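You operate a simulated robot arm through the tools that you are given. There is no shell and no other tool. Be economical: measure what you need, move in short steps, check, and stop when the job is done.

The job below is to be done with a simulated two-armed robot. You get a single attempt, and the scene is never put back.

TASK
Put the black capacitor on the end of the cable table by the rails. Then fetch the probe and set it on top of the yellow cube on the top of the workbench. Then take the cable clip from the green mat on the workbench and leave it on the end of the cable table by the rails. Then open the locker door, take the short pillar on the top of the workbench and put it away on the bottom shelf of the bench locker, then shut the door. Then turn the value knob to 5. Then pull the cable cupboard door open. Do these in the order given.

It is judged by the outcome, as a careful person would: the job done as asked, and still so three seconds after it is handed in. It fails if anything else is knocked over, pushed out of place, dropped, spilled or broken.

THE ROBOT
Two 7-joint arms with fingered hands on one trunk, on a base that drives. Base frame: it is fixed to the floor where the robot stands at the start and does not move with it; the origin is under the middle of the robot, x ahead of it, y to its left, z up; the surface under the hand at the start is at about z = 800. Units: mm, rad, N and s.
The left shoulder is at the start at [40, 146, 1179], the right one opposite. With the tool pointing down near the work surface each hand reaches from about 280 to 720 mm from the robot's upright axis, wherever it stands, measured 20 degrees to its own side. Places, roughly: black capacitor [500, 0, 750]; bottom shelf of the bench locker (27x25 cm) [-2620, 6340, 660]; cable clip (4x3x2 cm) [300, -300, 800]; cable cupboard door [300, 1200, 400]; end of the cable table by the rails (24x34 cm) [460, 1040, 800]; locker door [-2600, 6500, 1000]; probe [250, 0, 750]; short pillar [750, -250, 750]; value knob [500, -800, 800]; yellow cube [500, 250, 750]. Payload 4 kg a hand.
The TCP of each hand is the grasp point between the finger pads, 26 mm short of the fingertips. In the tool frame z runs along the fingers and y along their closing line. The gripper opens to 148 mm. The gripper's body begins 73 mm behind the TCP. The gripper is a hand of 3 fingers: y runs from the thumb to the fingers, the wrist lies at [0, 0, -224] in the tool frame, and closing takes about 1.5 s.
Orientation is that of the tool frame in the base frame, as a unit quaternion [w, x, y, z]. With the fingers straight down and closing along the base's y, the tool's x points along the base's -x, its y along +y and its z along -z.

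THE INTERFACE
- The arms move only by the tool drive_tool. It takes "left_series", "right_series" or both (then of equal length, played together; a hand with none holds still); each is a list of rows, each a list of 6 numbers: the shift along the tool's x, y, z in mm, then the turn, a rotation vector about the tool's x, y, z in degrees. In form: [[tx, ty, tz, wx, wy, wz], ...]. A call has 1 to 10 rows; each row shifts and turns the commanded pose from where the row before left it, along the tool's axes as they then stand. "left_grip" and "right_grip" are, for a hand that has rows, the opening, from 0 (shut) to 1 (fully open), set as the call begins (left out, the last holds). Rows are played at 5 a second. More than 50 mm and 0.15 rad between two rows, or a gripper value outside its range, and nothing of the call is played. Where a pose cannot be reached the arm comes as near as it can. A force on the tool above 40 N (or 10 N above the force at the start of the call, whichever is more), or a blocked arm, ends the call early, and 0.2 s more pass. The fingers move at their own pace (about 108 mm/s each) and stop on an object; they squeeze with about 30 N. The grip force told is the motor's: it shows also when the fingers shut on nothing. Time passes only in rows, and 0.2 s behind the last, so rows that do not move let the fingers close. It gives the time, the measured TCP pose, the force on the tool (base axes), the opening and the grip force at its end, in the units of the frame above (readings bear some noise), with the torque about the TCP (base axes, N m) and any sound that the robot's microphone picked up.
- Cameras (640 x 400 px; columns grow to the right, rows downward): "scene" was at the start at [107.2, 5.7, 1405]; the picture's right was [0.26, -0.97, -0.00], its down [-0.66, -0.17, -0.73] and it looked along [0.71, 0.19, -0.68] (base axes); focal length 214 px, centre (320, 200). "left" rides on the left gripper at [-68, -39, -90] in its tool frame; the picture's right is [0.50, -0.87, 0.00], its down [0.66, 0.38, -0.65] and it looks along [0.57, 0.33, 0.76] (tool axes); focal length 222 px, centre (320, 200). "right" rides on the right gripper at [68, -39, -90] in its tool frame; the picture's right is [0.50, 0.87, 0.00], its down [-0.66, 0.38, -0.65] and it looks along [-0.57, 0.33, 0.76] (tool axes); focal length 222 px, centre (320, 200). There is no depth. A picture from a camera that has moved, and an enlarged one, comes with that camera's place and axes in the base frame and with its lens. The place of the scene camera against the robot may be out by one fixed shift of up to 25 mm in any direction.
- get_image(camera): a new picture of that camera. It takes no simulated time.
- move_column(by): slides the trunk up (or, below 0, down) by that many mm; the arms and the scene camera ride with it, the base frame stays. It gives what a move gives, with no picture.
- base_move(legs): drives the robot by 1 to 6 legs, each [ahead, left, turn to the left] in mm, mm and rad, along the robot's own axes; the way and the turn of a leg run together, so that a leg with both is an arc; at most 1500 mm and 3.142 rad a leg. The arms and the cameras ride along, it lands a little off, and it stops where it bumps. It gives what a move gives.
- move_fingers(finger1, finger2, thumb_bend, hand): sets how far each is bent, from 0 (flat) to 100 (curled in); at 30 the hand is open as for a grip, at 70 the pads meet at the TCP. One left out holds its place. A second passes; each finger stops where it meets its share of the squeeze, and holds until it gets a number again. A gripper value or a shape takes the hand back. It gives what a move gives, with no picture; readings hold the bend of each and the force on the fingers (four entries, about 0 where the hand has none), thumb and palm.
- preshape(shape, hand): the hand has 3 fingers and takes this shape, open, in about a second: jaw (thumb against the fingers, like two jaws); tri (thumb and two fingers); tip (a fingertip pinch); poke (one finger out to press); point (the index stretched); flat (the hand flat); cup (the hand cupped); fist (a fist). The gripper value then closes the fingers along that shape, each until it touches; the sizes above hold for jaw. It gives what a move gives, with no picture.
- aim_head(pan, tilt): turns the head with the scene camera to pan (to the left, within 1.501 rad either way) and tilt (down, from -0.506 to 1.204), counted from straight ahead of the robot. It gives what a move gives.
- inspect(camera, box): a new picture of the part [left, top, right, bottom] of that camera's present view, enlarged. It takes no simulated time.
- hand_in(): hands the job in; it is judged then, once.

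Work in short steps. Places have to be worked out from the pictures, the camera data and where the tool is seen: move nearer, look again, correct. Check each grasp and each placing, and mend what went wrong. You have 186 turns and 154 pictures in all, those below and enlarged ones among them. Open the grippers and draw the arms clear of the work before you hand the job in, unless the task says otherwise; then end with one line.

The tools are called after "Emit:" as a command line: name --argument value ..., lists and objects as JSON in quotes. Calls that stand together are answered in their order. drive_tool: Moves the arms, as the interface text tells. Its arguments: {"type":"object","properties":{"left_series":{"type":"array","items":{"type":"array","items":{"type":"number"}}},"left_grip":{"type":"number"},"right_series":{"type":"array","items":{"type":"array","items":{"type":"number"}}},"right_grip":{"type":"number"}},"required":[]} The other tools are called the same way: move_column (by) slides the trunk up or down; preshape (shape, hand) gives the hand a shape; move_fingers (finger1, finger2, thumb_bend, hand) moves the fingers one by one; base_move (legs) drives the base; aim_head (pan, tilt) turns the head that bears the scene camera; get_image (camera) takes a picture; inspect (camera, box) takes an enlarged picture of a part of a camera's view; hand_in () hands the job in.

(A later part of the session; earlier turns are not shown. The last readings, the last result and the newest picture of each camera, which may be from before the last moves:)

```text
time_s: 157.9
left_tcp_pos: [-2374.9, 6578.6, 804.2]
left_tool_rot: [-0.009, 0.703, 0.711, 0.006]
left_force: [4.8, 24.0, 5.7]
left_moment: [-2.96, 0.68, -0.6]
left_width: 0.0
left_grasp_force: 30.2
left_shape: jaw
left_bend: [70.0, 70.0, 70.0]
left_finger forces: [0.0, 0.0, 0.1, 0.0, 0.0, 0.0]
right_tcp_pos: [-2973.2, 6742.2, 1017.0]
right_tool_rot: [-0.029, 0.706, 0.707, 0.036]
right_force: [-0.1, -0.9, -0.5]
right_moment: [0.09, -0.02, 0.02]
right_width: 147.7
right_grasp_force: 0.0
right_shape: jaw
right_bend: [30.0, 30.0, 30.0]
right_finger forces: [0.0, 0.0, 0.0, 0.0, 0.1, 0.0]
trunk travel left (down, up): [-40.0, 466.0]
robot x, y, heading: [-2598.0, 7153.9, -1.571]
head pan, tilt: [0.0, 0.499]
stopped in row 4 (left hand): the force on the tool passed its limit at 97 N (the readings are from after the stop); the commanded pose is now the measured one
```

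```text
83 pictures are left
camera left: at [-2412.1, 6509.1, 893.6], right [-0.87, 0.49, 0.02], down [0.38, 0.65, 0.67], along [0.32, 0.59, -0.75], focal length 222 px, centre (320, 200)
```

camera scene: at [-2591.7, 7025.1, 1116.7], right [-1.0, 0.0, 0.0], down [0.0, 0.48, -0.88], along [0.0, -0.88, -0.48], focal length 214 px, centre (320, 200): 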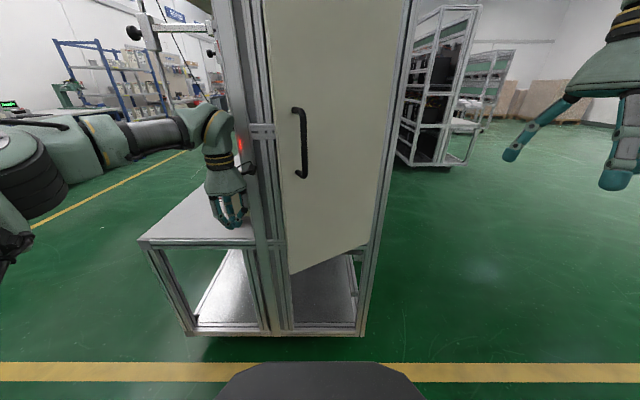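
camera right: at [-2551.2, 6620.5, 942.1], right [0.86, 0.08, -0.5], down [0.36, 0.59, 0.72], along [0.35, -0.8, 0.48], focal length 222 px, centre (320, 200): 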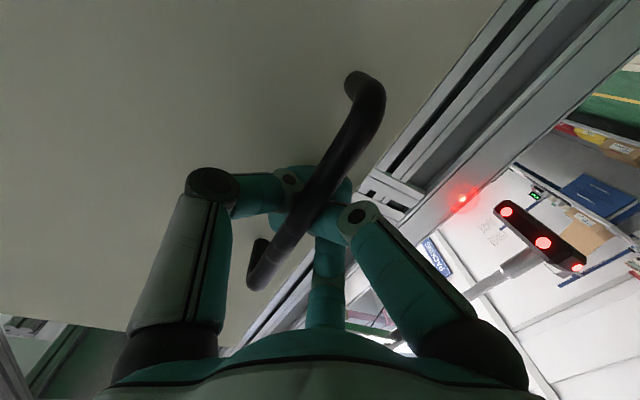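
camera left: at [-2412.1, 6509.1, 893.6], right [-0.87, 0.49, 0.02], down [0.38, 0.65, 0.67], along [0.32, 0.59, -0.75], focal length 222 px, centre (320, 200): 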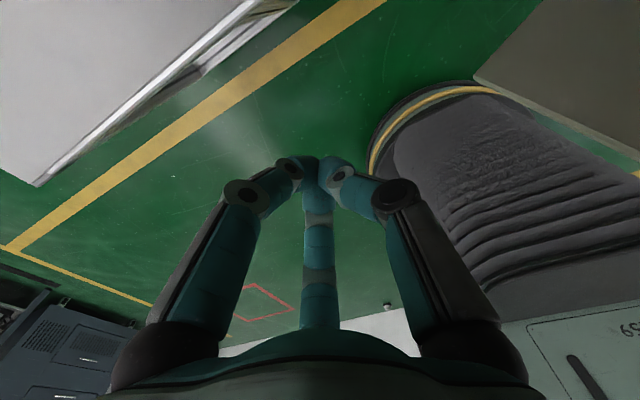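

The left hand's camera bracket bumped the rack post; nothing appears moved. Back it off; the right hand (bracket at its rear) suits this better, so reposition the base for it.

Emit:
drive_tool --left_series '[[20, 10, 0, 0, 0, 0], [40, 10, 0, 0, 0, 0], [40, 10, 0, 0, 0, 0], [40, 0, 0, 0, 0, 0]]'

Emit:
base_move --legs '[[0, 200, 0]]'

Emit:
drive_tool --right_series '[[0, 45, 0, 0, 0, 0], [0, 45, 0, 0, 0, 0], [0, 45, 0, 0, 0, 0], [0, 45, 0, 0, 0, 0], [0, 45, 0, 0, 0, 0], [0, 45, 0, 0, 0, 0], [0, 40, 0, 0, 0, 0]]' --right_grip 0

Emit:
get_image --camera "scene"

Emit:
get_image --camera "right"

```text
time_s: 158.9
left_tcp_pos: [-2342.7, 6716.5, 806.3]
left_tool_rot: [-0.007, 0.703, 0.711, 0.005]
left_force: [-0.1, 0.4, 0.3]
left_moment: [-0.06, -0.01, -0.03]
left_width: 0.0
left_grasp_force: 29.9
left_shape: jaw
left_bend: [70.0, 70.0, 70.0]
left_finger forces: [0.0, 0.0, 0.0, 0.0, 0.1, 0.0]
right_tcp_pos: [-2974.6, 6741.2, 1017.3]
right_tool_rot: [-0.028, 0.707, 0.706, 0.037]
right_force: [0.1, -0.2, -0.1]
right_moment: [0.02, 0.0, 0.01]
right_width: 147.9
right_grasp_force: 0.1
right_shape: jaw
right_bend: [30.0, 30.0, 30.0]
right_finger forces: [0.0, 0.0, 0.0, 0.0, 0.1, 0.0]
trunk travel left (down, up): [-40.0, 466.0]
robot x, y, heading: [-2594.0, 7154.5, -1.569]
head pan, tilt: [0.0, 0.499]
```

```text
time_s: 160.4
left_tcp_pos: [-2145.0, 6716.3, 805.9]
left_tool_rot: [-0.009, 0.702, 0.712, 0.005]
left_force: [0.1, 0.5, 0.0]
left_moment: [-0.01, 0.0, 0.03]
left_width: 0.1
left_grasp_force: 30.0
left_shape: jaw
left_bend: [70.0, 70.0, 70.0]
left_finger forces: [0.0, 0.1, 0.1, 0.1, 0.0, 0.0]
right_tcp_pos: [-2775.3, 6741.0, 1016.8]
right_tool_rot: [-0.029, 0.705, 0.708, 0.037]
right_force: [-0.4, 0.1, 0.4]
right_moment: [0.01, 0.02, -0.01]
right_width: 147.7
right_grasp_force: 0.0
right_shape: jaw
right_bend: [30.0, 30.0, 30.0]
right_finger forces: [0.0, 0.1, 0.0, 0.0, 0.0, 0.1]
trunk travel left (down, up): [-40.0, 466.0]
robot x, y, heading: [-2402.4, 7147.7, -1.568]
head pan, tilt: [0.0, 0.499]
```

```text
time_s: 162.0
left_tcp_pos: [-2144.1, 6716.5, 806.2]
left_tool_rot: [-0.009, 0.703, 0.712, 0.005]
left_force: [1.2, -0.2, 0.0]
left_moment: [-0.02, -0.03, 0.02]
left_width: 0.0
left_grasp_force: 30.3
left_shape: jaw
left_bend: [70.0, 70.0, 70.0]
left_finger forces: [0.0, 0.0, 0.1, 0.1, 0.1, 0.0]
right_tcp_pos: [-2464.3, 6740.9, 1021.2]
right_tool_rot: [-0.029, 0.705, 0.707, 0.038]
right_force: [-0.3, -0.5, 0.3]
right_moment: [-0.02, 0.08, 0.03]
right_width: 0.1
right_grasp_force: 30.2
right_shape: jaw
right_bend: [70.0, 70.0, 70.0]
right_finger forces: [0.0, 0.0, 0.0, 0.0, 0.0, 0.0]
trunk travel left (down, up): [-40.0, 466.0]
robot x, y, heading: [-2400.4, 7152.0, -1.566]
head pan, tilt: [0.0, 0.499]
```

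```text
82 pictures are left
camera scene: at [-2393.5, 7024.1, 1116.5], right [-1.0, 0.0, 0.0], down [0.0, 0.48, -0.88], along [0.0, -0.88, -0.48], focal length 214 px, centre (320, 200)
```

scene: 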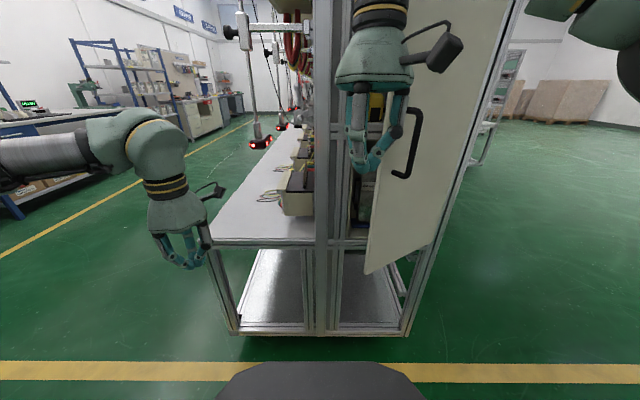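

```text
81 pictures are left
camera right: at [-2504.8, 6800.2, 1118.7], right [0.86, 0.5, 0.06], down [0.37, -0.71, 0.59], along [0.34, -0.49, -0.8], focal length 222 px, centre (320, 200)
```

right: 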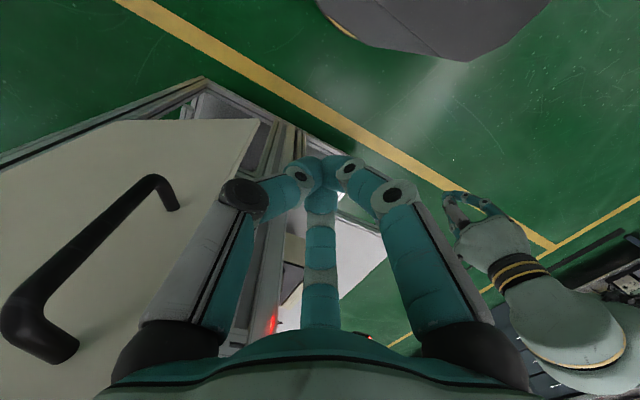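

Fingers now line up left of the door's free edge. Shift left 25 mm and move forward past the edge.

Emit:
drive_tool --right_series '[[0, 25, 0, 0, 0, 0], [-45, 0, 0, 0, 0, 0], [-45, 0, 0, 0, 0, 0], [-40, 0, 0, 0, 0, 0], [-30, 0, 0, 0, 0, 0]]'

Emit:
get_image --camera "right"

Emit:
get_image --camera "scene"

```text
time_s: 163.2
left_tcp_pos: [-2145.6, 6716.3, 807.3]
left_tool_rot: [-0.008, 0.703, 0.711, 0.005]
left_force: [0.8, 0.1, 0.0]
left_moment: [-0.02, 0.01, 0.03]
left_width: 0.0
left_grasp_force: 30.2
left_shape: jaw
left_bend: [70.0, 70.0, 70.0]
left_finger forces: [0.0, 0.0, 0.1, 0.1, 0.0, 0.0]
right_tcp_pos: [-2441.3, 6621.4, 1000.2]
right_tool_rot: [-0.028, 0.705, 0.708, 0.036]
right_force: [-0.2, 0.2, 0.6]
right_moment: [-0.01, -0.02, 0.03]
right_width: 0.0
right_grasp_force: 29.7
right_shape: jaw
right_bend: [70.0, 70.0, 70.0]
right_finger forces: [0.1, 0.1, 0.0, 0.0, 0.0, 0.0]
right hand out of reach, approached as far as the arm can: row 4, 5
trunk travel left (down, up): [-40.0, 466.0]
robot x, y, heading: [-2403.8, 7149.1, -1.567]
head pan, tilt: [0.0, 0.499]
```

```text
80 pictures are left
camera right: at [-2481.7, 6679.9, 1095.7], right [0.86, 0.5, 0.06], down [0.37, -0.71, 0.6], along [0.34, -0.49, -0.8], focal length 222 px, centre (320, 200)
```

right: 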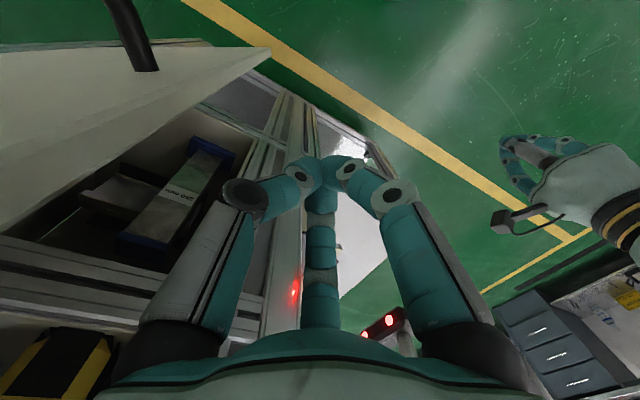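

```text
79 pictures are left
camera scene: at [-2394.7, 7024.5, 1116.6], right [-1.0, 0.0, 0.0], down [0.0, 0.48, -0.88], along [0.0, -0.88, -0.48], focal length 214 px, centre (320, 200)
```

scene: 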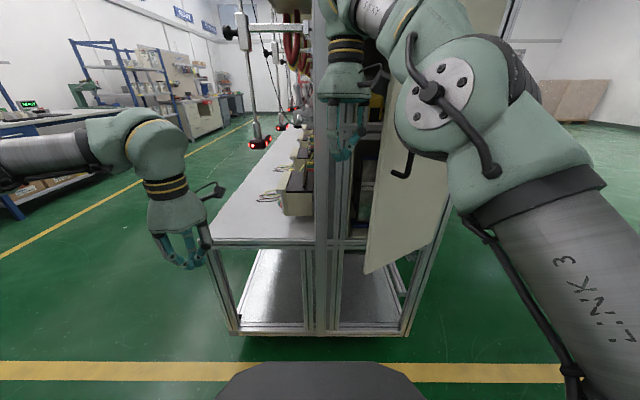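

Arm at its reach; drive the base 60 mm forward instead.

Emit:
base_move --legs '[[62, 0, 0]]'

Emit:
get_image --camera "right"

```text
time_s: 164.2
left_tcp_pos: [-2139.4, 6656.4, 804.6]
left_tool_rot: [-0.01, 0.702, 0.712, 0.003]
left_force: [-0.6, -0.1, 0.2]
left_moment: [0.04, 0.02, 0.06]
left_width: 0.0
left_grasp_force: 30.4
left_shape: jaw
left_bend: [70.0, 70.0, 70.0]
left_finger forces: [0.1, 0.1, 0.0, 0.0, 0.0, 0.0]
right_tcp_pos: [-2434.5, 6559.7, 998.6]
right_tool_rot: [-0.031, 0.704, 0.709, 0.034]
right_force: [-0.2, -0.7, 0.4]
right_moment: [0.01, 0.0, 0.02]
right_width: 0.3
right_grasp_force: 30.1
right_shape: jaw
right_bend: [70.0, 70.0, 70.0]
right_finger forces: [0.0, 0.0, 0.1, 0.1, 0.0, 0.0]
trunk travel left (down, up): [-40.0, 466.0]
robot x, y, heading: [-2399.6, 7089.6, -1.564]
head pan, tilt: [0.0, 0.499]
```

```text
78 pictures are left
camera right: at [-2474.8, 6618.6, 1095.4], right [0.86, 0.5, 0.05], down [0.38, -0.71, 0.59], along [0.34, -0.49, -0.8], focal length 222 px, centre (320, 200)
```

right: 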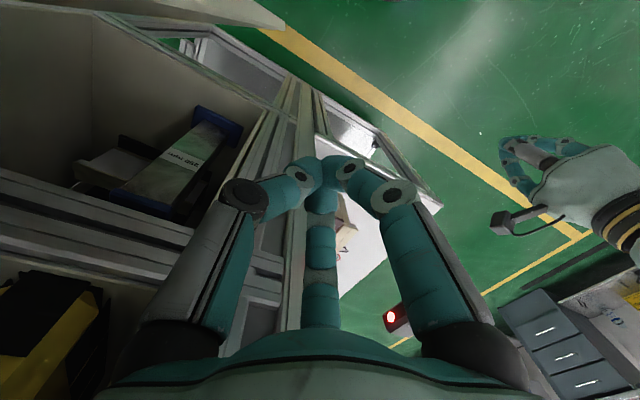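

Now inside the gap. Sweep to the right (-x) and back to push the door open.

Emit:
drive_tool --right_series '[[0, -35, 0, 0, 0, 0], [0, -35, 0, 0, 0, 0], [10, -35, 0, 0, 0, 0], [20, -30, 0, 0, 0, 0], [20, -30, 0, 0, 0, 0], [25, -30, 0, 0, 0, 0], [25, -30, 0, 0, 0, 0]]'

Emit:
get_image --camera "scene"

```text
time_s: 165.4
left_tcp_pos: [-2046.8, 6657.0, 810.5]
left_tool_rot: [-0.007, 0.631, 0.776, -0.001]
left_force: [-0.5, -0.1, -0.5]
left_moment: [0.0, -0.07, -0.01]
left_width: 0.0
left_grasp_force: 30.2
left_shape: jaw
left_bend: [70.0, 70.0, 70.0]
left_finger forces: [0.1, 0.0, 0.1, 0.0, 0.0, 0.0]
right_tcp_pos: [-2443.7, 6543.0, 1012.6]
right_tool_rot: [-0.043, 0.589, 0.807, 0.009]
right_force: [29.2, -2.7, -0.3]
right_moment: [0.19, 1.82, 0.62]
right_width: 0.3
right_grasp_force: 29.3
right_shape: jaw
right_bend: [70.0, 70.0, 70.0]
right_finger forces: [0.0, 0.1, 0.0, 0.1, 27.5, 0.5]
trunk travel left (down, up): [-40.0, 466.0]
robot x, y, heading: [-2382.6, 7025.0, -1.377]
head pan, tilt: [0.0, 0.499]
stopped in row 6 (right hand): the force on the tool passed its limit at 115 N (the readings are from after the stop); the commanded pose is now the measured one
```

```text
77 pictures are left
camera scene: at [-2351.3, 6911.4, 1118.4], right [-0.98, -0.2, 0.01], down [-0.1, 0.46, -0.88], along [0.17, -0.87, -0.47], focal length 214 px, centre (320, 200)
```

scene: 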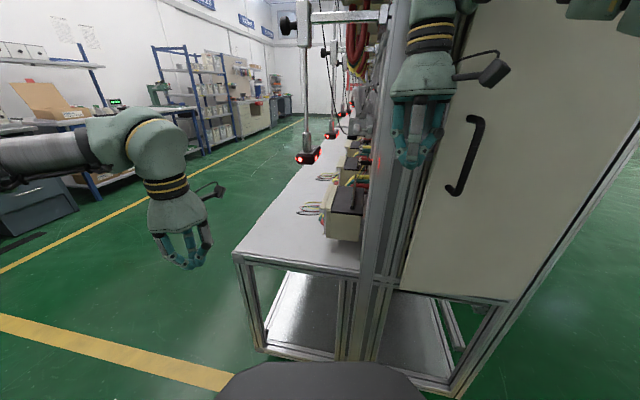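

The push shoved the base around and the door closed again (the arm's elbow side pressed the door). Retreat the base to restore a clean stance.

Emit:
base_move --legs '[[-60, 60, 0], [-250, 0, 0], [0, 0, -0.19]]'

Emit:
get_image --camera "scene"

```text
time_s: 168.7
left_tcp_pos: [-2129.6, 6903.3, 806.9]
left_tool_rot: [-0.008, 0.702, 0.712, 0.005]
left_force: [-0.4, 0.8, 0.1]
left_moment: [-0.04, -0.04, 0.01]
left_width: 0.0
left_grasp_force: 29.8
left_shape: jaw
left_bend: [70.0, 70.0, 70.0]
left_finger forces: [0.0, 0.1, 0.1, 0.1, 0.0, 0.1]
right_tcp_pos: [-2554.9, 6862.1, 1002.6]
right_tool_rot: [-0.045, 0.674, 0.737, 0.025]
right_force: [0.2, -1.1, 0.1]
right_moment: [0.01, 0.01, 0.02]
right_width: 0.0
right_grasp_force: 30.4
right_shape: jaw
right_bend: [70.0, 70.0, 70.0]
right_finger forces: [0.1, 0.0, 0.0, 0.1, 0.0, 0.0]
trunk travel left (down, up): [-40.0, 466.0]
robot x, y, heading: [-2387.3, 7339.5, -1.569]
head pan, tilt: [0.0, 0.499]
```

```text
76 pictures are left
camera scene: at [-2379.1, 7210.7, 1116.5], right [-1.0, -0.01, 0.0], down [0.0, 0.48, -0.88], along [0.0, -0.88, -0.48], focal length 214 px, centre (320, 200)
```

scene: 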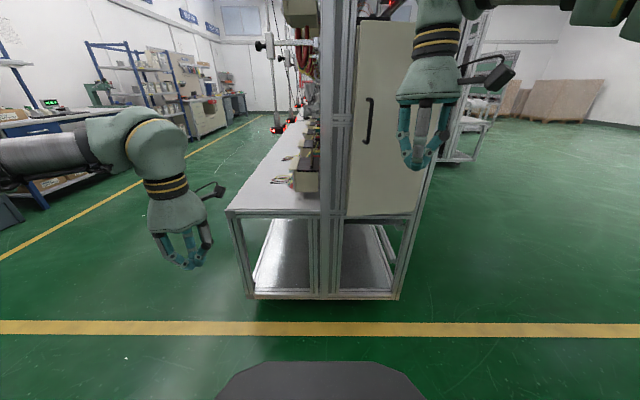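

Rack unshifted, door closed. Redo the hook grasp: turn the right hand horizontal while extending forward.

Emit:
drive_tool --right_series '[[-20, 0, -20, 0, 0, 5], [-20, 0, -20, 0, -8.5, 0], [-20, 0, 3, 0, -8.5, 0], [-19, 0, 6, 0, -8.5, 0], [-18, 0, 9, 0, -8.5, 0], [-17, 0, 11, 0, -8.5, 0], [-15, 0, 14, 0, -8.5, 0], [-13, 0, 16, 0, -8.5, 0], [-10, 0, 18, 0, -8.5, 0]]' --right_grip 0.5

Emit:
drive_tool --right_series '[[-7, 0, 19, 0, -8.5, 0], [-4, 0, 20, 0, -8.5, 0], [0, 0, 10, 0, -5, 0]]'

```text
time_s: 170.7
left_tcp_pos: [-2128.8, 6903.4, 807.4]
left_tool_rot: [-0.008, 0.702, 0.712, 0.005]
left_force: [0.2, -0.6, -0.1]
left_moment: [-0.01, -0.01, -0.03]
left_width: 0.1
left_grasp_force: 29.8
left_shape: jaw
left_bend: [70.0, 70.0, 70.0]
left_finger forces: [0.0, 0.0, 0.0, 0.0, 0.0, 0.1]
right_tcp_pos: [-2551.7, 6678.6, 1023.9]
right_tool_rot: [0.359, 0.597, 0.611, -0.376]
right_force: [-0.1, 0.6, 0.8]
right_moment: [0.02, -0.05, -0.01]
right_width: 73.8
right_grasp_force: 0.0
right_shape: jaw
right_bend: [36.0, 36.0, 70.0]
right_finger forces: [0.0, 0.0, 0.1, 0.0, 0.0, 0.1]
trunk travel left (down, up): [-40.0, 466.0]
robot x, y, heading: [-2385.7, 7334.5, -1.566]
head pan, tilt: [0.0, 0.499]
```

```text
time_s: 171.5
left_tcp_pos: [-2126.9, 6905.3, 806.8]
left_tool_rot: [-0.007, 0.703, 0.711, 0.004]
left_force: [0.6, -0.7, -0.1]
left_moment: [-0.03, 0.0, 0.03]
left_width: 0.0
left_grasp_force: 29.7
left_shape: jaw
left_bend: [70.0, 70.0, 70.0]
left_finger forces: [0.0, 0.0, 0.0, 0.1, 0.0, 0.1]
right_tcp_pos: [-2546.6, 6629.2, 1019.8]
right_tool_rot: [0.468, 0.512, 0.533, -0.484]
right_force: [0.2, 0.3, 0.9]
right_moment: [0.02, -0.01, 0.01]
right_width: 74.2
right_grasp_force: 0.1
right_shape: jaw
right_bend: [36.0, 36.0, 70.0]
right_finger forces: [0.1, 0.1, 0.0, 0.0, 0.1, 0.0]
trunk travel left (down, up): [-40.0, 466.0]
robot x, y, heading: [-2383.3, 7337.5, -1.568]
head pan, tilt: [0.0, 0.499]
```

Horizontal now. Shift the base 90 mm right for more reach at the end of the swing, then line up with the handle.

Emit:
base_move --legs '[[0, -90, 0]]'

Emit:
drive_tool --right_series '[[4, 40, 10, 0, 0, 0], [4, 40, 10, 0, 0, 0], [4, 42, 10, 0, 0, 0], [3, 0, 25, 0, 0, 0]]'

Emit:
get_image --camera "right"

```text
time_s: 172.6
left_tcp_pos: [-2220.0, 6903.5, 807.0]
left_tool_rot: [-0.007, 0.702, 0.712, 0.006]
left_force: [-0.8, 0.7, -0.3]
left_moment: [0.01, -0.04, -0.01]
left_width: 0.0
left_grasp_force: 29.6
left_shape: jaw
left_bend: [70.0, 70.0, 70.0]
left_finger forces: [0.0, 0.0, 0.0, 0.0, 0.0, 0.0]
right_tcp_pos: [-2640.4, 6626.4, 1016.5]
right_tool_rot: [0.468, 0.514, 0.532, -0.482]
right_force: [-0.8, -0.4, -0.6]
right_moment: [-0.02, 0.01, 0.03]
right_width: 74.1
right_grasp_force: 0.0
right_shape: jaw
right_bend: [36.0, 36.0, 70.0]
right_finger forces: [0.0, 0.0, 0.0, 0.1, 0.1, 0.0]
trunk travel left (down, up): [-40.0, 466.0]
robot x, y, heading: [-2477.3, 7336.2, -1.56]
head pan, tilt: [0.0, 0.499]
```

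```text
time_s: 173.6
left_tcp_pos: [-2221.1, 6903.0, 807.2]
left_tool_rot: [-0.008, 0.702, 0.712, 0.005]
left_force: [0.6, -0.8, -0.6]
left_moment: [0.03, -0.02, 0.01]
left_width: 0.0
left_grasp_force: 29.9
left_shape: jaw
left_bend: [70.0, 70.0, 70.0]
left_finger forces: [0.1, 0.0, 0.0, 0.1, 0.1, 0.0]
right_tcp_pos: [-2519.9, 6573.1, 989.8]
right_tool_rot: [0.467, 0.516, 0.532, -0.483]
right_force: [-0.5, -0.4, 0.3]
right_moment: [0.01, -0.01, 0.01]
right_width: 73.7
right_grasp_force: 0.1
right_shape: jaw
right_bend: [36.0, 36.0, 70.0]
right_finger forces: [0.0, 0.1, 0.0, 0.0, 0.1, 0.1]
trunk travel left (down, up): [-40.0, 466.0]
robot x, y, heading: [-2477.9, 7337.7, -1.566]
head pan, tilt: [0.0, 0.499]
```

```text
75 pictures are left
camera right: at [-2561.0, 6669.1, 934.4], right [0.85, 0.05, -0.53], down [0.4, 0.59, 0.7], along [0.34, -0.81, 0.48], focal length 222 px, centre (320, 200)
```

right: 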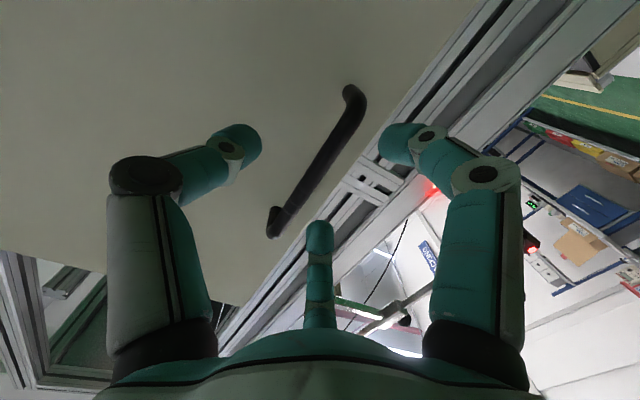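

Aligned similarly to last time. Advance to y ≈ 6530 and close.

Emit:
drive_tool --right_series '[[-10, 5, 15, 0, 0, 0], [-3, 0, 15, 0, 0, 0], [0, 0, 11, 0, 0, 0]]'

Emit:
drive_tool --right_series '[[0, 0, 0, 0, 0, 0], [0, 0, 0, 0, 0, 0], [0, 0, 0, 0, 0, 0], [0, 0, 0, 0, 0, 0], [0, 0, 0, 0, 0, 0], [0, 0, 0, 0, 0, 0], [0, 0, 0, 0, 0, 0]]' --right_grip 0

Emit:
get_image --camera "right"

```text
time_s: 174.4
left_tcp_pos: [-2218.9, 6903.1, 807.1]
left_tool_rot: [-0.007, 0.702, 0.712, 0.005]
left_force: [-0.5, -0.9, 0.1]
left_moment: [0.01, -0.03, -0.02]
left_width: 0.1
left_grasp_force: 30.6
left_shape: jaw
left_bend: [70.0, 70.0, 70.0]
left_finger forces: [0.0, 0.0, 0.0, 0.1, 0.0, 0.0]
right_tcp_pos: [-2512.1, 6531.5, 1001.7]
right_tool_rot: [0.468, 0.514, 0.533, -0.483]
right_force: [0.3, 1.3, -1.1]
right_moment: [0.01, 0.0, -0.02]
right_width: 73.7
right_grasp_force: 0.1
right_shape: jaw
right_bend: [36.0, 36.0, 70.0]
right_finger forces: [0.1, 1.1, 0.0, 0.1, 0.1, 0.0]
trunk travel left (down, up): [-40.0, 466.0]
robot x, y, heading: [-2477.4, 7338.7, -1.565]
head pan, tilt: [0.0, 0.499]
```

```text
time_s: 176.0
left_tcp_pos: [-2222.0, 6901.7, 806.6]
left_tool_rot: [-0.007, 0.702, 0.712, 0.005]
left_force: [-0.2, 0.2, -1.3]
left_moment: [-0.01, 0.03, -0.02]
left_width: 0.0
left_grasp_force: 30.2
left_shape: jaw
left_bend: [70.0, 70.0, 70.0]
left_finger forces: [0.0, 0.0, 0.1, 0.0, 0.0, 0.0]
right_tcp_pos: [-2517.6, 6530.1, 1001.7]
right_tool_rot: [0.466, 0.517, 0.53, -0.484]
right_force: [-17.7, -5.2, 1.9]
right_moment: [0.06, 0.3, 0.09]
right_width: 0.1
right_grasp_force: 30.4
right_shape: jaw
right_bend: [70.0, 84.0, 60.0]
right_finger forces: [0.0, 8.5, 0.0, 0.1, 24.3, 0.0]
trunk travel left (down, up): [-40.0, 466.0]
robot x, y, heading: [-2481.4, 7338.0, -1.561]
head pan, tilt: [0.0, 0.499]
```

```text
74 pictures are left
camera right: at [-2559.0, 6627.7, 944.7], right [0.85, 0.05, -0.52], down [0.4, 0.59, 0.7], along [0.34, -0.81, 0.48], focal length 222 px, centre (320, 200)
```

right: 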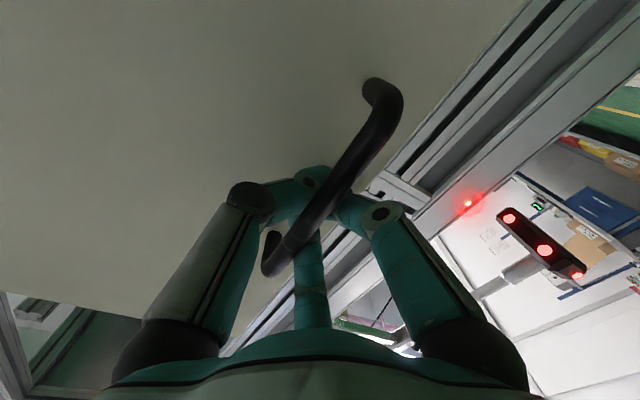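

Hooked. Pull along the arc again.

Emit:
drive_tool --right_series '[[0, 0, -16, -4, 0, 0], [0, -1, -16, -4, 0, 0], [0, -1, -16, -4, 0, 0], [0, -1, -16, -4, 0, 0], [0, -1, -16, -4, 0, 0], [0, -1, -16, -4, 0, 0], [0, -1, -16, -4, 0, 0], [0, -1, -16, -4, 0, 0], [0, -1, -16, -4, 0, 0]]'

Emit:
drive_tool --right_series '[[1, -1, -16, -4, 0, 0], [1, -1, -16, -4, 0, 0], [1, -1, -16, -4, 0, 0], [1, -1, -16, -4, 0, 0], [1, -1, -16, -4, 0, 0], [1, -1, -16, -4, 0, 0], [1, -1, -16, -4, 0, 0], [1, -1, -16, -4, 0, 0]]'

Emit:
get_image --camera "scene"

```text
time_s: 178.1
left_tcp_pos: [-2222.0, 6901.8, 807.1]
left_tool_rot: [-0.008, 0.702, 0.712, 0.006]
left_force: [0.4, 1.7, -0.7]
left_moment: [-0.01, 0.02, 0.0]
left_width: 0.1
left_grasp_force: 29.6
left_shape: jaw
left_bend: [70.0, 70.0, 70.0]
left_finger forces: [0.1, 0.0, 0.0, 0.0, 0.0, 0.1]
right_tcp_pos: [-2570.6, 6656.5, 1005.9]
right_tool_rot: [0.594, 0.36, 0.656, -0.295]
right_force: [-15.6, -14.0, -10.4]
right_moment: [-0.15, 0.15, 0.26]
right_width: 0.0
right_grasp_force: 29.4
right_shape: jaw
right_bend: [70.0, 84.0, 78.0]
right_finger forces: [0.0, 4.9, 0.1, 0.0, 50.1, 0.0]
trunk travel left (down, up): [-40.0, 466.0]
robot x, y, heading: [-2479.0, 7338.0, -1.567]
head pan, tilt: [0.0, 0.499]
stopped in row 9 (right hand): the force on the tool passed its limit at 41 N (the readings are from after the stop); the commanded pose is now the measured one
```

```text
time_s: 179.9
left_tcp_pos: [-2221.0, 6897.5, 804.0]
left_tool_rot: [-0.01, 0.702, 0.712, 0.008]
left_force: [0.5, -0.1, 0.2]
left_moment: [-0.02, -0.01, -0.03]
left_width: 0.0
left_grasp_force: 29.7
left_shape: jaw
left_bend: [70.0, 70.0, 70.0]
left_finger forces: [0.1, 0.1, 0.1, 0.1, 0.0, 0.1]
right_tcp_pos: [-2667.5, 6729.8, 1008.6]
right_tool_rot: [0.671, 0.178, 0.712, -0.104]
right_force: [-10.0, -30.5, -17.4]
right_moment: [-0.18, 0.18, 0.25]
right_width: 0.1
right_grasp_force: 30.2
right_shape: jaw
right_bend: [70.0, 83.0, 79.0]
right_finger forces: [0.0, 9.2, 0.0, 0.0, 66.9, 0.0]
trunk travel left (down, up): [-40.0, 466.0]
robot x, y, heading: [-2479.1, 7336.5, -1.565]
head pan, tilt: [0.0, 0.499]
```

```text
73 pictures are left
camera scene: at [-2472.2, 7203.5, 1115.7], right [-1.0, -0.01, 0.0], down [0.0, 0.48, -0.87], along [0.01, -0.87, -0.48], focal length 214 px, centre (320, 200)
```

scene: 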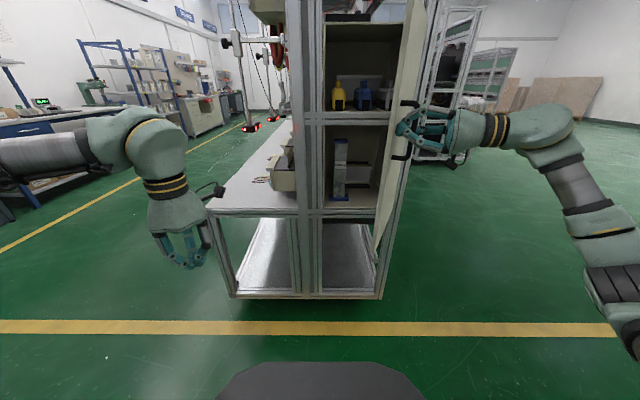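

Door at ~75°. Release while still drawing away along the arc, so the extending fingertips don't push the door shut.

Emit:
drive_tool --right_series '[[0, -1, -18, -4, 0, 0], [0, -2, -22, -4, 0, 0], [0, -2, -24, -2, 0, 0], [0, 0, -24, 0, 0, 0], [0, 0, -24, 0, 0, 0], [0, 0, -20, 0, 0, 0]]' --right_grip 1

Emit:
get_image --camera "scene"

```text
time_s: 181.3
left_tcp_pos: [-2219.5, 6902.9, 806.8]
left_tool_rot: [-0.008, 0.703, 0.712, 0.005]
left_force: [-0.2, 0.6, 0.0]
left_moment: [0.02, -0.04, -0.02]
left_width: 0.2
left_grasp_force: 30.5
left_shape: jaw
left_bend: [70.0, 70.0, 70.0]
left_finger forces: [0.0, 0.0, 0.0, 0.1, 0.0, 0.0]
right_tcp_pos: [-2791.7, 6767.5, 1022.9]
right_tool_rot: [0.686, 0.114, 0.718, -0.041]
right_force: [0.2, 0.0, -0.3]
right_moment: [0.01, 0.0, -0.02]
right_width: 147.9
right_grasp_force: 0.0
right_shape: jaw
right_bend: [30.0, 30.0, 30.0]
right_finger forces: [0.1, 0.1, 0.0, 0.0, 0.0, 0.0]
trunk travel left (down, up): [-40.0, 466.0]
robot x, y, heading: [-2480.5, 7338.2, -1.564]
head pan, tilt: [0.0, 0.499]
```

```text
72 pictures are left
camera scene: at [-2470.2, 7210.2, 1116.5], right [-1.0, -0.01, 0.0], down [0.0, 0.48, -0.88], along [0.01, -0.88, -0.48], focal length 214 px, centre (320, 200)
```

scene: 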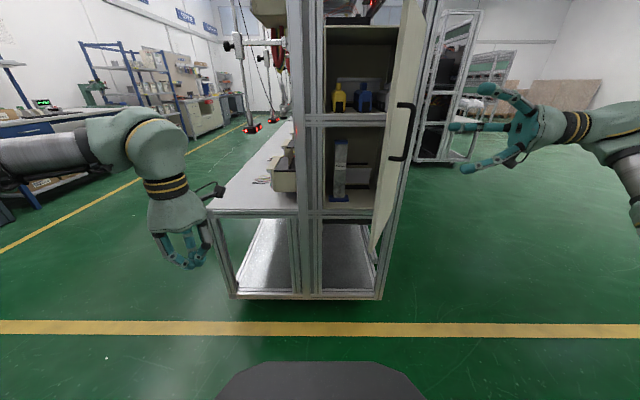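

Door rests at ~70°. Shift the base right and use the left fist from inside to push it wider.

Emit:
base_move --legs '[[80, -150, 0]]'

Emit:
drive_tool --left_series '[[-30, -36, 0, 0, 0, 0], [-30, -36, 0, 0, 0, 0], [-30, -36, 0, 0, 0, 0], [-30, -36, 0, 0, 0, 0], [-30, -36, 0, 0, 0, 0], [-20, -36, 0, 0, 0, 0]]'

Emit:
get_image --camera "scene"

Emit:
get_image --camera "left"

```text
time_s: 182.8
left_tcp_pos: [-2369.1, 6824.1, 807.2]
left_tool_rot: [-0.006, 0.701, 0.713, 0.005]
left_force: [0.2, 0.4, 0.4]
left_moment: [0.01, 0.0, -0.01]
left_width: 0.1
left_grasp_force: 30.4
left_shape: jaw
left_bend: [70.0, 70.0, 70.0]
left_finger forces: [0.1, 0.1, 0.0, 0.0, 0.0, 0.1]
right_tcp_pos: [-2938.7, 6686.2, 1022.6]
right_tool_rot: [0.686, 0.113, 0.718, -0.039]
right_force: [-0.5, -0.3, -0.6]
right_moment: [0.02, -0.04, 0.0]
right_width: 147.7
right_grasp_force: 0.1
right_shape: jaw
right_bend: [30.0, 30.0, 30.0]
right_finger forces: [0.1, 0.0, 0.1, 0.0, 0.0, 0.0]
trunk travel left (down, up): [-40.0, 466.0]
robot x, y, heading: [-2629.0, 7258.3, -1.562]
head pan, tilt: [0.0, 0.499]
```

```text
time_s: 184.2
left_tcp_pos: [-2585.0, 6652.8, 807.2]
left_tool_rot: [-0.006, 0.702, 0.712, 0.006]
left_force: [0.1, -0.9, -0.1]
left_moment: [-0.01, 0.02, -0.03]
left_width: 0.1
left_grasp_force: 29.9
left_shape: jaw
left_bend: [70.0, 70.0, 70.0]
left_finger forces: [0.0, 0.0, 0.0, 0.0, 0.1, 0.0]
right_tcp_pos: [-2939.7, 6687.4, 1022.9]
right_tool_rot: [0.686, 0.113, 0.718, -0.04]
right_force: [0.9, 0.5, 0.7]
right_moment: [-0.01, -0.01, 0.03]
right_width: 147.8
right_grasp_force: 0.1
right_shape: jaw
right_bend: [30.0, 30.0, 30.0]
right_finger forces: [0.1, 0.0, 0.1, 0.0, 0.1, 0.0]
trunk travel left (down, up): [-40.0, 466.0]
robot x, y, heading: [-2623.4, 7255.1, -1.561]
head pan, tilt: [0.0, 0.499]
```

```text
71 pictures are left
camera scene: at [-2620.5, 7131.1, 1116.5], right [-1.0, -0.01, 0.0], down [0.0, 0.48, -0.88], along [0.01, -0.88, -0.48], focal length 214 px, centre (320, 200)
```

scene: 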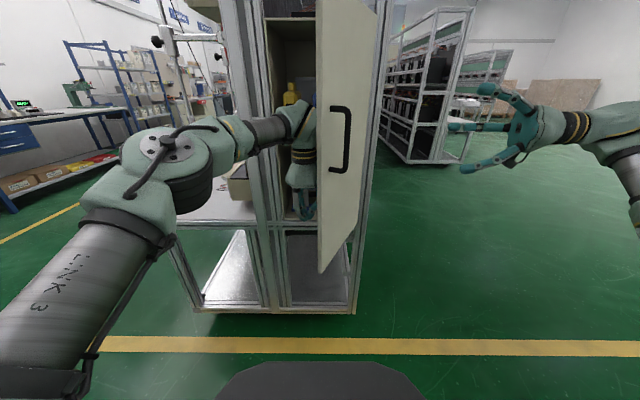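

```text
70 pictures are left
camera left: at [-2622.9, 6582.9, 896.3], right [-0.87, 0.49, 0.01], down [0.37, 0.65, 0.66], along [0.32, 0.59, -0.75], focal length 222 px, centre (320, 200)
```

left: 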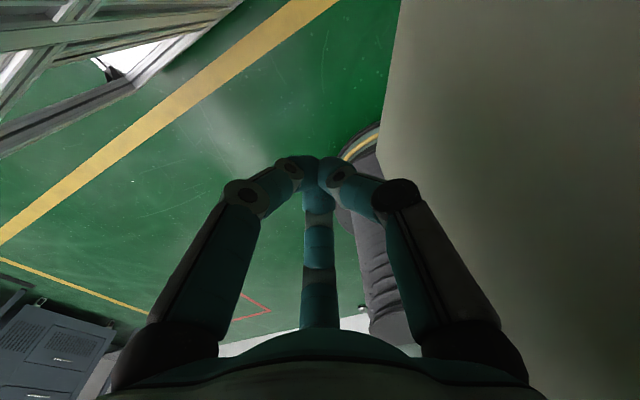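

Left fist is inside the door. Sweep right to push it wide open.

Emit:
drive_tool --left_series '[[0, -25, 0, 0, 0, 0], [0, -25, 0, 0, 0, 0], [5, -25, 0, 0, 0, 0], [5, -25, 0, 0, 0, 0], [5, -25, 0, 0, 0, 0], [5, -25, 0, 0, 0, 0]]'

Emit:
get_image --camera "scene"

```text
time_s: 185.6
left_tcp_pos: [-2725.4, 6685.5, 802.4]
left_tool_rot: [-0.007, 0.701, 0.713, 0.005]
left_force: [0.1, -0.1, -0.4]
left_moment: [-0.01, -0.05, 0.01]
left_width: 0.0
left_grasp_force: 29.9
left_shape: jaw
left_bend: [70.0, 70.0, 70.0]
left_finger forces: [0.1, 0.0, 0.0, 0.0, 0.1, 0.0]
left hand out of reach, approached as far as the arm can: row 4, 5, 6
right_tcp_pos: [-2938.8, 6688.9, 1023.3]
right_tool_rot: [0.686, 0.113, 0.718, -0.04]
right_force: [-0.5, 0.4, -0.1]
right_moment: [-0.01, 0.01, -0.02]
right_width: 148.0
right_grasp_force: 0.2
right_shape: jaw
right_bend: [30.0, 30.0, 30.0]
right_finger forces: [0.1, 0.1, 0.0, 0.0, 0.0, 0.1]
trunk travel left (down, up): [-40.0, 466.0]
robot x, y, heading: [-2627.9, 7260.1, -1.563]
head pan, tilt: [0.0, 0.499]
```

```text
69 pictures are left
camera scene: at [-2619.1, 7131.7, 1116.6], right [-1.0, -0.01, 0.0], down [0.0, 0.48, -0.88], along [0.01, -0.88, -0.48], focal length 214 px, centre (320, 200)
```

scene: 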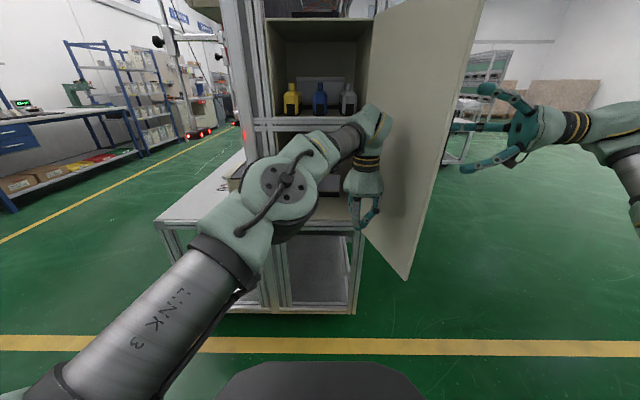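

Door is now wide open (~105°). Withdraw the left hand to the left and inspect the shelf.

Emit:
drive_tool --left_series '[[0, 40, 0, 0, 0, 0], [10, 40, 0, 0, 0, 0], [30, 35, 0, 0, 0, 0], [30, 35, 0, 0, 0, 0], [30, 35, 0, 0, 0, 0], [30, 35, 0, 0, 0, 0], [30, 35, 0, 0, 0, 0]]'

Emit:
inspect --camera "scene" --box '[210, 80, 440, 290]'

```text
time_s: 187.2
left_tcp_pos: [-2472.2, 6847.0, 802.7]
left_tool_rot: [-0.008, 0.701, 0.713, 0.004]
left_force: [-0.1, 0.1, -0.2]
left_moment: [0.0, 0.04, -0.02]
left_width: 0.0
left_grasp_force: 30.0
left_shape: jaw
left_bend: [70.0, 70.0, 70.0]
left_finger forces: [0.0, 0.0, 0.0, 0.0, 0.0, 0.1]
right_tcp_pos: [-2938.0, 6688.6, 1023.8]
right_tool_rot: [0.685, 0.113, 0.718, -0.041]
right_force: [0.2, -0.5, -0.3]
right_moment: [-0.01, 0.03, 0.0]
right_width: 148.0
right_grasp_force: 0.0
right_shape: jaw
right_bend: [30.0, 30.0, 30.0]
right_finger forces: [0.0, 0.0, 0.0, 0.1, 0.0, 0.0]
trunk travel left (down, up): [-40.0, 466.0]
robot x, y, heading: [-2627.3, 7255.2, -1.561]
head pan, tilt: [0.0, 0.499]
```

```text
1.90 times, centred on (325, 185) of scene
camera zoom: at [-2618.3, 7131.9, 1116.6], right [-1.0, -0.01, 0.0], down [0.0, 0.48, -0.88], along [0.01, -0.88, -0.48], focal length 408 px, centre (310, 229)
```

zoom: 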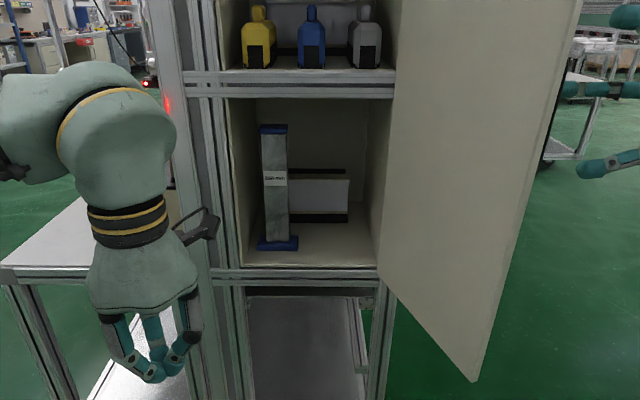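

Bottom shelf is clear right of the tall pillar: spot ≈ [-2665, 6415], floor z ≈ 690. Stow the right hand downward again, raise the trunk, and go back for the short pillar.

Emit:
base_move --legs '[[-350, 0, 0]]'

Emit:
drive_tool --right_series '[[0, 30, 0, 4.9, 4.9, 4.9], [0, 0, 0, 4.9, 4.9, 4.9], [0, 0, 0, 4.9, 4.9, 4.9], [0, 0, 0, 4.9, 4.9, 4.9], [0, 0, 0, 4.9, 4.9, 4.9], [0, 0, 0, 4.9, 4.9, 4.9], [0, 0, 0, 4.9, 4.9, 4.9]]'

Emit:
drive_tool --right_series '[[0, 0, 0, 4.9, 4.9, 4.9], [0, 0, 0, 4.9, 4.9, 4.9], [0, 0, 0, 4.9, 4.9, 4.9], [0, 0, 0, 4.9, 4.9, 4.9], [0, 0, 0, 4.9, 4.9, 4.9], [0, 0, 0, 4.9, 4.9, 4.9], [0, 0, 0, 4.9, 4.9, 4.9]]'

Emit:
move_column --by 310

Emit:
get_image --camera "scene"

```text
time_s: 189.4
left_tcp_pos: [-2474.0, 7200.0, 803.1]
left_tool_rot: [-0.008, 0.696, 0.718, 0.006]
left_force: [0.2, 0.8, 0.0]
left_moment: [0.02, 0.0, 0.01]
left_width: 0.0
left_grasp_force: 29.5
left_shape: jaw
left_bend: [70.0, 70.0, 70.0]
left_finger forces: [0.1, 0.1, 0.1, 0.1, 0.0, 0.0]
right_tcp_pos: [-2937.0, 7034.6, 1024.4]
right_tool_rot: [0.686, 0.109, 0.719, -0.035]
right_force: [-0.8, 0.5, -0.7]
right_moment: [-0.02, 0.03, -0.01]
right_width: 148.0
right_grasp_force: 0.0
right_shape: jaw
right_bend: [30.0, 30.0, 30.0]
right_finger forces: [0.0, 0.0, 0.0, 0.1, 0.0, 0.0]
trunk travel left (down, up): [-40.0, 466.0]
robot x, y, heading: [-2634.0, 7612.8, -1.547]
head pan, tilt: [0.0, 0.499]
```

```text
time_s: 191.0
left_tcp_pos: [-2473.6, 7199.8, 802.3]
left_tool_rot: [-0.007, 0.697, 0.717, 0.005]
left_force: [-0.1, 0.3, -0.5]
left_moment: [0.04, 0.02, 0.0]
left_width: 0.0
left_grasp_force: 30.4
left_shape: jaw
left_bend: [70.0, 70.0, 70.0]
left_finger forces: [0.1, 0.0, 0.1, 0.0, 0.1, 0.0]
right_tcp_pos: [-2930.1, 7063.2, 1028.3]
right_tool_rot: [0.368, 0.507, 0.779, -0.009]
right_force: [0.3, -0.8, 0.2]
right_moment: [-0.03, 0.03, 0.01]
right_width: 147.7
right_grasp_force: 0.0
right_shape: jaw
right_bend: [30.0, 30.0, 30.0]
right_finger forces: [0.0, 0.0, 0.0, 0.0, 0.0, 0.1]
trunk travel left (down, up): [-40.0, 466.0]
robot x, y, heading: [-2633.0, 7608.1, -1.549]
head pan, tilt: [0.0, 0.499]
```

```text
time_s: 192.6
left_tcp_pos: [-2472.8, 7199.8, 803.4]
left_tool_rot: [-0.007, 0.697, 0.717, 0.005]
left_force: [0.6, -0.1, -0.4]
left_moment: [0.01, -0.03, 0.02]
left_width: 0.3
left_grasp_force: 30.2
left_shape: jaw
left_bend: [70.0, 70.0, 70.0]
left_finger forces: [0.0, 0.0, 0.0, 0.0, 0.0, 0.0]
right_tcp_pos: [-2929.0, 7072.2, 1018.1]
right_tool_rot: [-0.043, 0.771, 0.635, 0.019]
right_force: [-0.1, 0.5, 0.0]
right_moment: [-0.01, -0.03, 0.03]
right_width: 147.9
right_grasp_force: 0.0
right_shape: jaw
right_bend: [30.0, 30.0, 30.0]
right_finger forces: [0.1, 0.1, 0.0, 0.0, 0.0, 0.1]
right hand out of reach, approached as far as the arm can: row 7
trunk travel left (down, up): [-40.0, 466.0]
robot x, y, heading: [-2631.4, 7608.0, -1.546]
head pan, tilt: [0.0, 0.499]
```

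```text
time_s: 195.7
left_tcp_pos: [-2472.9, 7200.1, 1112.3]
left_tool_rot: [-0.007, 0.696, 0.718, 0.005]
left_force: [1.4, 0.2, -1.1]
left_moment: [-0.01, -0.01, -0.02]
left_width: 0.3
left_grasp_force: 29.8
left_shape: jaw
left_bend: [70.0, 70.0, 70.0]
left_finger forces: [0.0, 0.0, 0.0, 0.1, 0.0, 0.0]
right_tcp_pos: [-2929.7, 7071.1, 1328.6]
right_tool_rot: [-0.043, 0.771, 0.635, 0.019]
right_force: [0.2, -0.6, -0.6]
right_moment: [0.0, 0.01, 0.06]
right_width: 147.8
right_grasp_force: 0.0
right_shape: jaw
right_bend: [30.0, 30.0, 30.0]
right_finger forces: [0.0, 0.0, 0.1, 0.1, 0.0, 0.0]
trunk travel left (down, up): [-350.0, 156.0]
robot x, y, heading: [-2633.9, 7609.4, -1.551]
head pan, tilt: [0.0, 0.499]
```

```text
67 pictures are left
camera scene: at [-2623.0, 7481.9, 1426.6], right [-1.0, -0.02, 0.0], down [-0.01, 0.48, -0.88], along [0.02, -0.88, -0.48], focal length 214 px, centre (320, 200)
```

scene: 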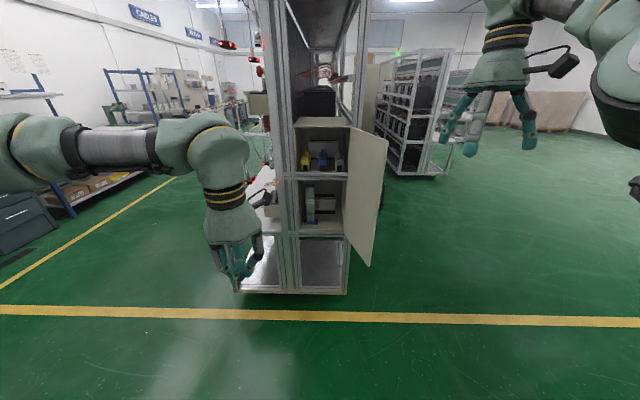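

Door stays wide open. Drive back towards the workbench, facing +x.

Emit:
base_move --legs '[[0, 0, 1.551], [1500, 0, 0], [350, 0, 0], [0, -1500, 0], [0, -1500, 0]]'

```text
time_s: 222.7
left_tcp_pos: [-606.5, 4657.7, 1113.2]
left_tool_rot: [-0.009, 0.03, 1.0, -0.002]
left_force: [0.6, -0.4, 0.6]
left_moment: [0.01, -0.01, -0.03]
left_width: 0.1
left_grasp_force: 29.7
left_shape: jaw
left_bend: [70.0, 70.0, 70.0]
left_finger forces: [0.0, 0.1, 0.0, 0.0, 0.0, 0.0]
right_tcp_pos: [-520.0, 4192.7, 1328.2]
right_tool_rot: [-0.044, 0.14, 0.989, -0.015]
right_force: [-0.6, 0.0, 0.9]
right_moment: [0.0, -0.01, -0.03]
right_width: 148.2
right_grasp_force: 0.0
right_shape: jaw
right_bend: [30.0, 30.0, 30.0]
right_finger forces: [0.1, 0.0, 0.0, 0.0, 0.1, 0.1]
trunk travel left (down, up): [-350.0, 156.0]
robot x, y, heading: [-1029.0, 4539.4, -0.071]
head pan, tilt: [0.0, 0.499]
```

Drifted a bit; correct heading and x, continue strafing.

Emit:
base_move --legs '[[0, 0, 0.071], [300, 0, 0], [0, -1500, 0], [0, -1500, 0]]'

```text
time_s: 239.0
left_tcp_pos: [-314.8, 1754.7, 1112.3]
left_tool_rot: [-0.009, -0.006, 1.0, -0.001]
left_force: [-0.2, -0.6, 0.1]
left_moment: [0.0, 0.01, -0.02]
left_width: 0.0
left_grasp_force: 29.7
left_shape: jaw
left_bend: [70.0, 70.0, 70.0]
left_finger forces: [0.0, 0.0, 0.1, 0.0, 0.0, 0.0]
right_tcp_pos: [-193.2, 1297.5, 1328.6]
right_tool_rot: [-0.044, 0.106, 0.993, -0.017]
right_force: [0.2, -0.2, 0.2]
right_moment: [0.03, -0.03, -0.01]
right_width: 147.9
right_grasp_force: 0.1
right_shape: jaw
right_bend: [30.0, 30.0, 30.0]
right_finger forces: [0.1, 0.0, 0.0, 0.0, 0.0, 0.0]
trunk travel left (down, up): [-350.0, 156.0]
robot x, y, heading: [-724.4, 1601.0, 0.004]
head pan, tilt: [0.0, 0.499]
```

Emit:
base_move --legs '[[0, -1500, 0], [0, -520, 0], [500, 0, 0]]'

Emit:
aim_head --pan 0.1 --tilt 0.6

Emit:
get_image --camera "scene"

Emit:
get_image --camera "left"

```text
time_s: 251.8
left_tcp_pos: [236.0, -276.5, 1112.7]
left_tool_rot: [-0.009, -0.023, 1.0, -0.002]
left_force: [0.6, 0.3, -0.2]
left_moment: [-0.01, 0.01, -0.03]
left_width: 0.1
left_grasp_force: 30.2
left_shape: jaw
left_bend: [70.0, 70.0, 70.0]
left_finger forces: [0.1, 0.0, 0.1, 0.1, 0.0, 0.0]
right_tcp_pos: [370.8, -729.7, 1329.4]
right_tool_rot: [-0.043, 0.089, 0.995, -0.018]
right_force: [-0.8, 0.4, -0.3]
right_moment: [0.01, -0.03, 0.02]
right_width: 147.9
right_grasp_force: 0.0
right_shape: jaw
right_bend: [30.0, 30.0, 30.0]
right_finger forces: [0.0, 0.0, 0.1, 0.0, 0.0, 0.0]
trunk travel left (down, up): [-350.0, 156.0]
robot x, y, heading: [-172.1, -438.9, 0.039]
head pan, tilt: [0.0, 0.499]
```

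```text
time_s: 252.5
left_tcp_pos: [238.0, -276.2, 1113.2]
left_tool_rot: [-0.009, -0.023, 1.0, -0.002]
left_force: [-0.9, -0.5, 0.0]
left_moment: [0.0, -0.01, -0.03]
left_width: 0.2
left_grasp_force: 30.4
left_shape: jaw
left_bend: [70.0, 70.0, 70.0]
left_finger forces: [0.1, 0.1, 0.0, 0.0, 0.0, 0.1]
right_tcp_pos: [372.1, -729.9, 1328.4]
right_tool_rot: [-0.043, 0.089, 0.995, -0.018]
right_force: [-0.5, -0.4, -0.1]
right_moment: [0.02, 0.04, 0.02]
right_width: 148.2
right_grasp_force: 0.0
right_shape: jaw
right_bend: [30.0, 30.0, 30.0]
right_finger forces: [0.1, 0.0, 0.0, 0.0, 0.0, 0.0]
trunk travel left (down, up): [-350.0, 156.0]
robot x, y, heading: [-167.7, -440.4, 0.037]
head pan, tilt: [0.099, 0.6]
```

```text
66 pictures are left
camera scene: at [-54.9, -442.9, 1417.5], right [0.14, -0.99, 0.0], down [-0.56, -0.08, -0.82], along [0.82, 0.11, -0.57], focal length 214 px, centre (320, 200)
```

scene: 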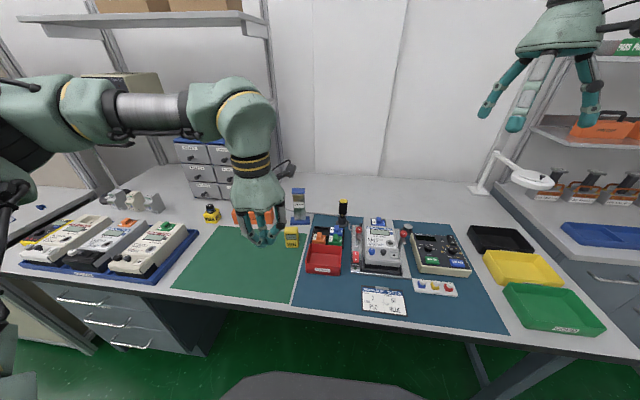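

```text
65 pictures are left
camera left: at [307.7, -311.4, 1201.5], right [-0.46, -0.89, 0.01], down [-0.66, 0.35, 0.66], along [-0.59, 0.3, -0.75], focal length 222 px, centre (320, 200)
```

left: 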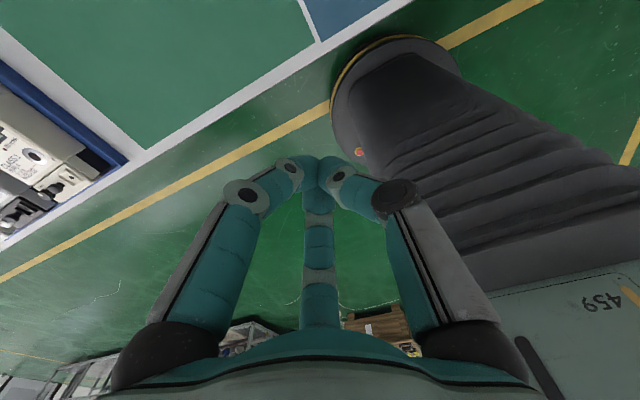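

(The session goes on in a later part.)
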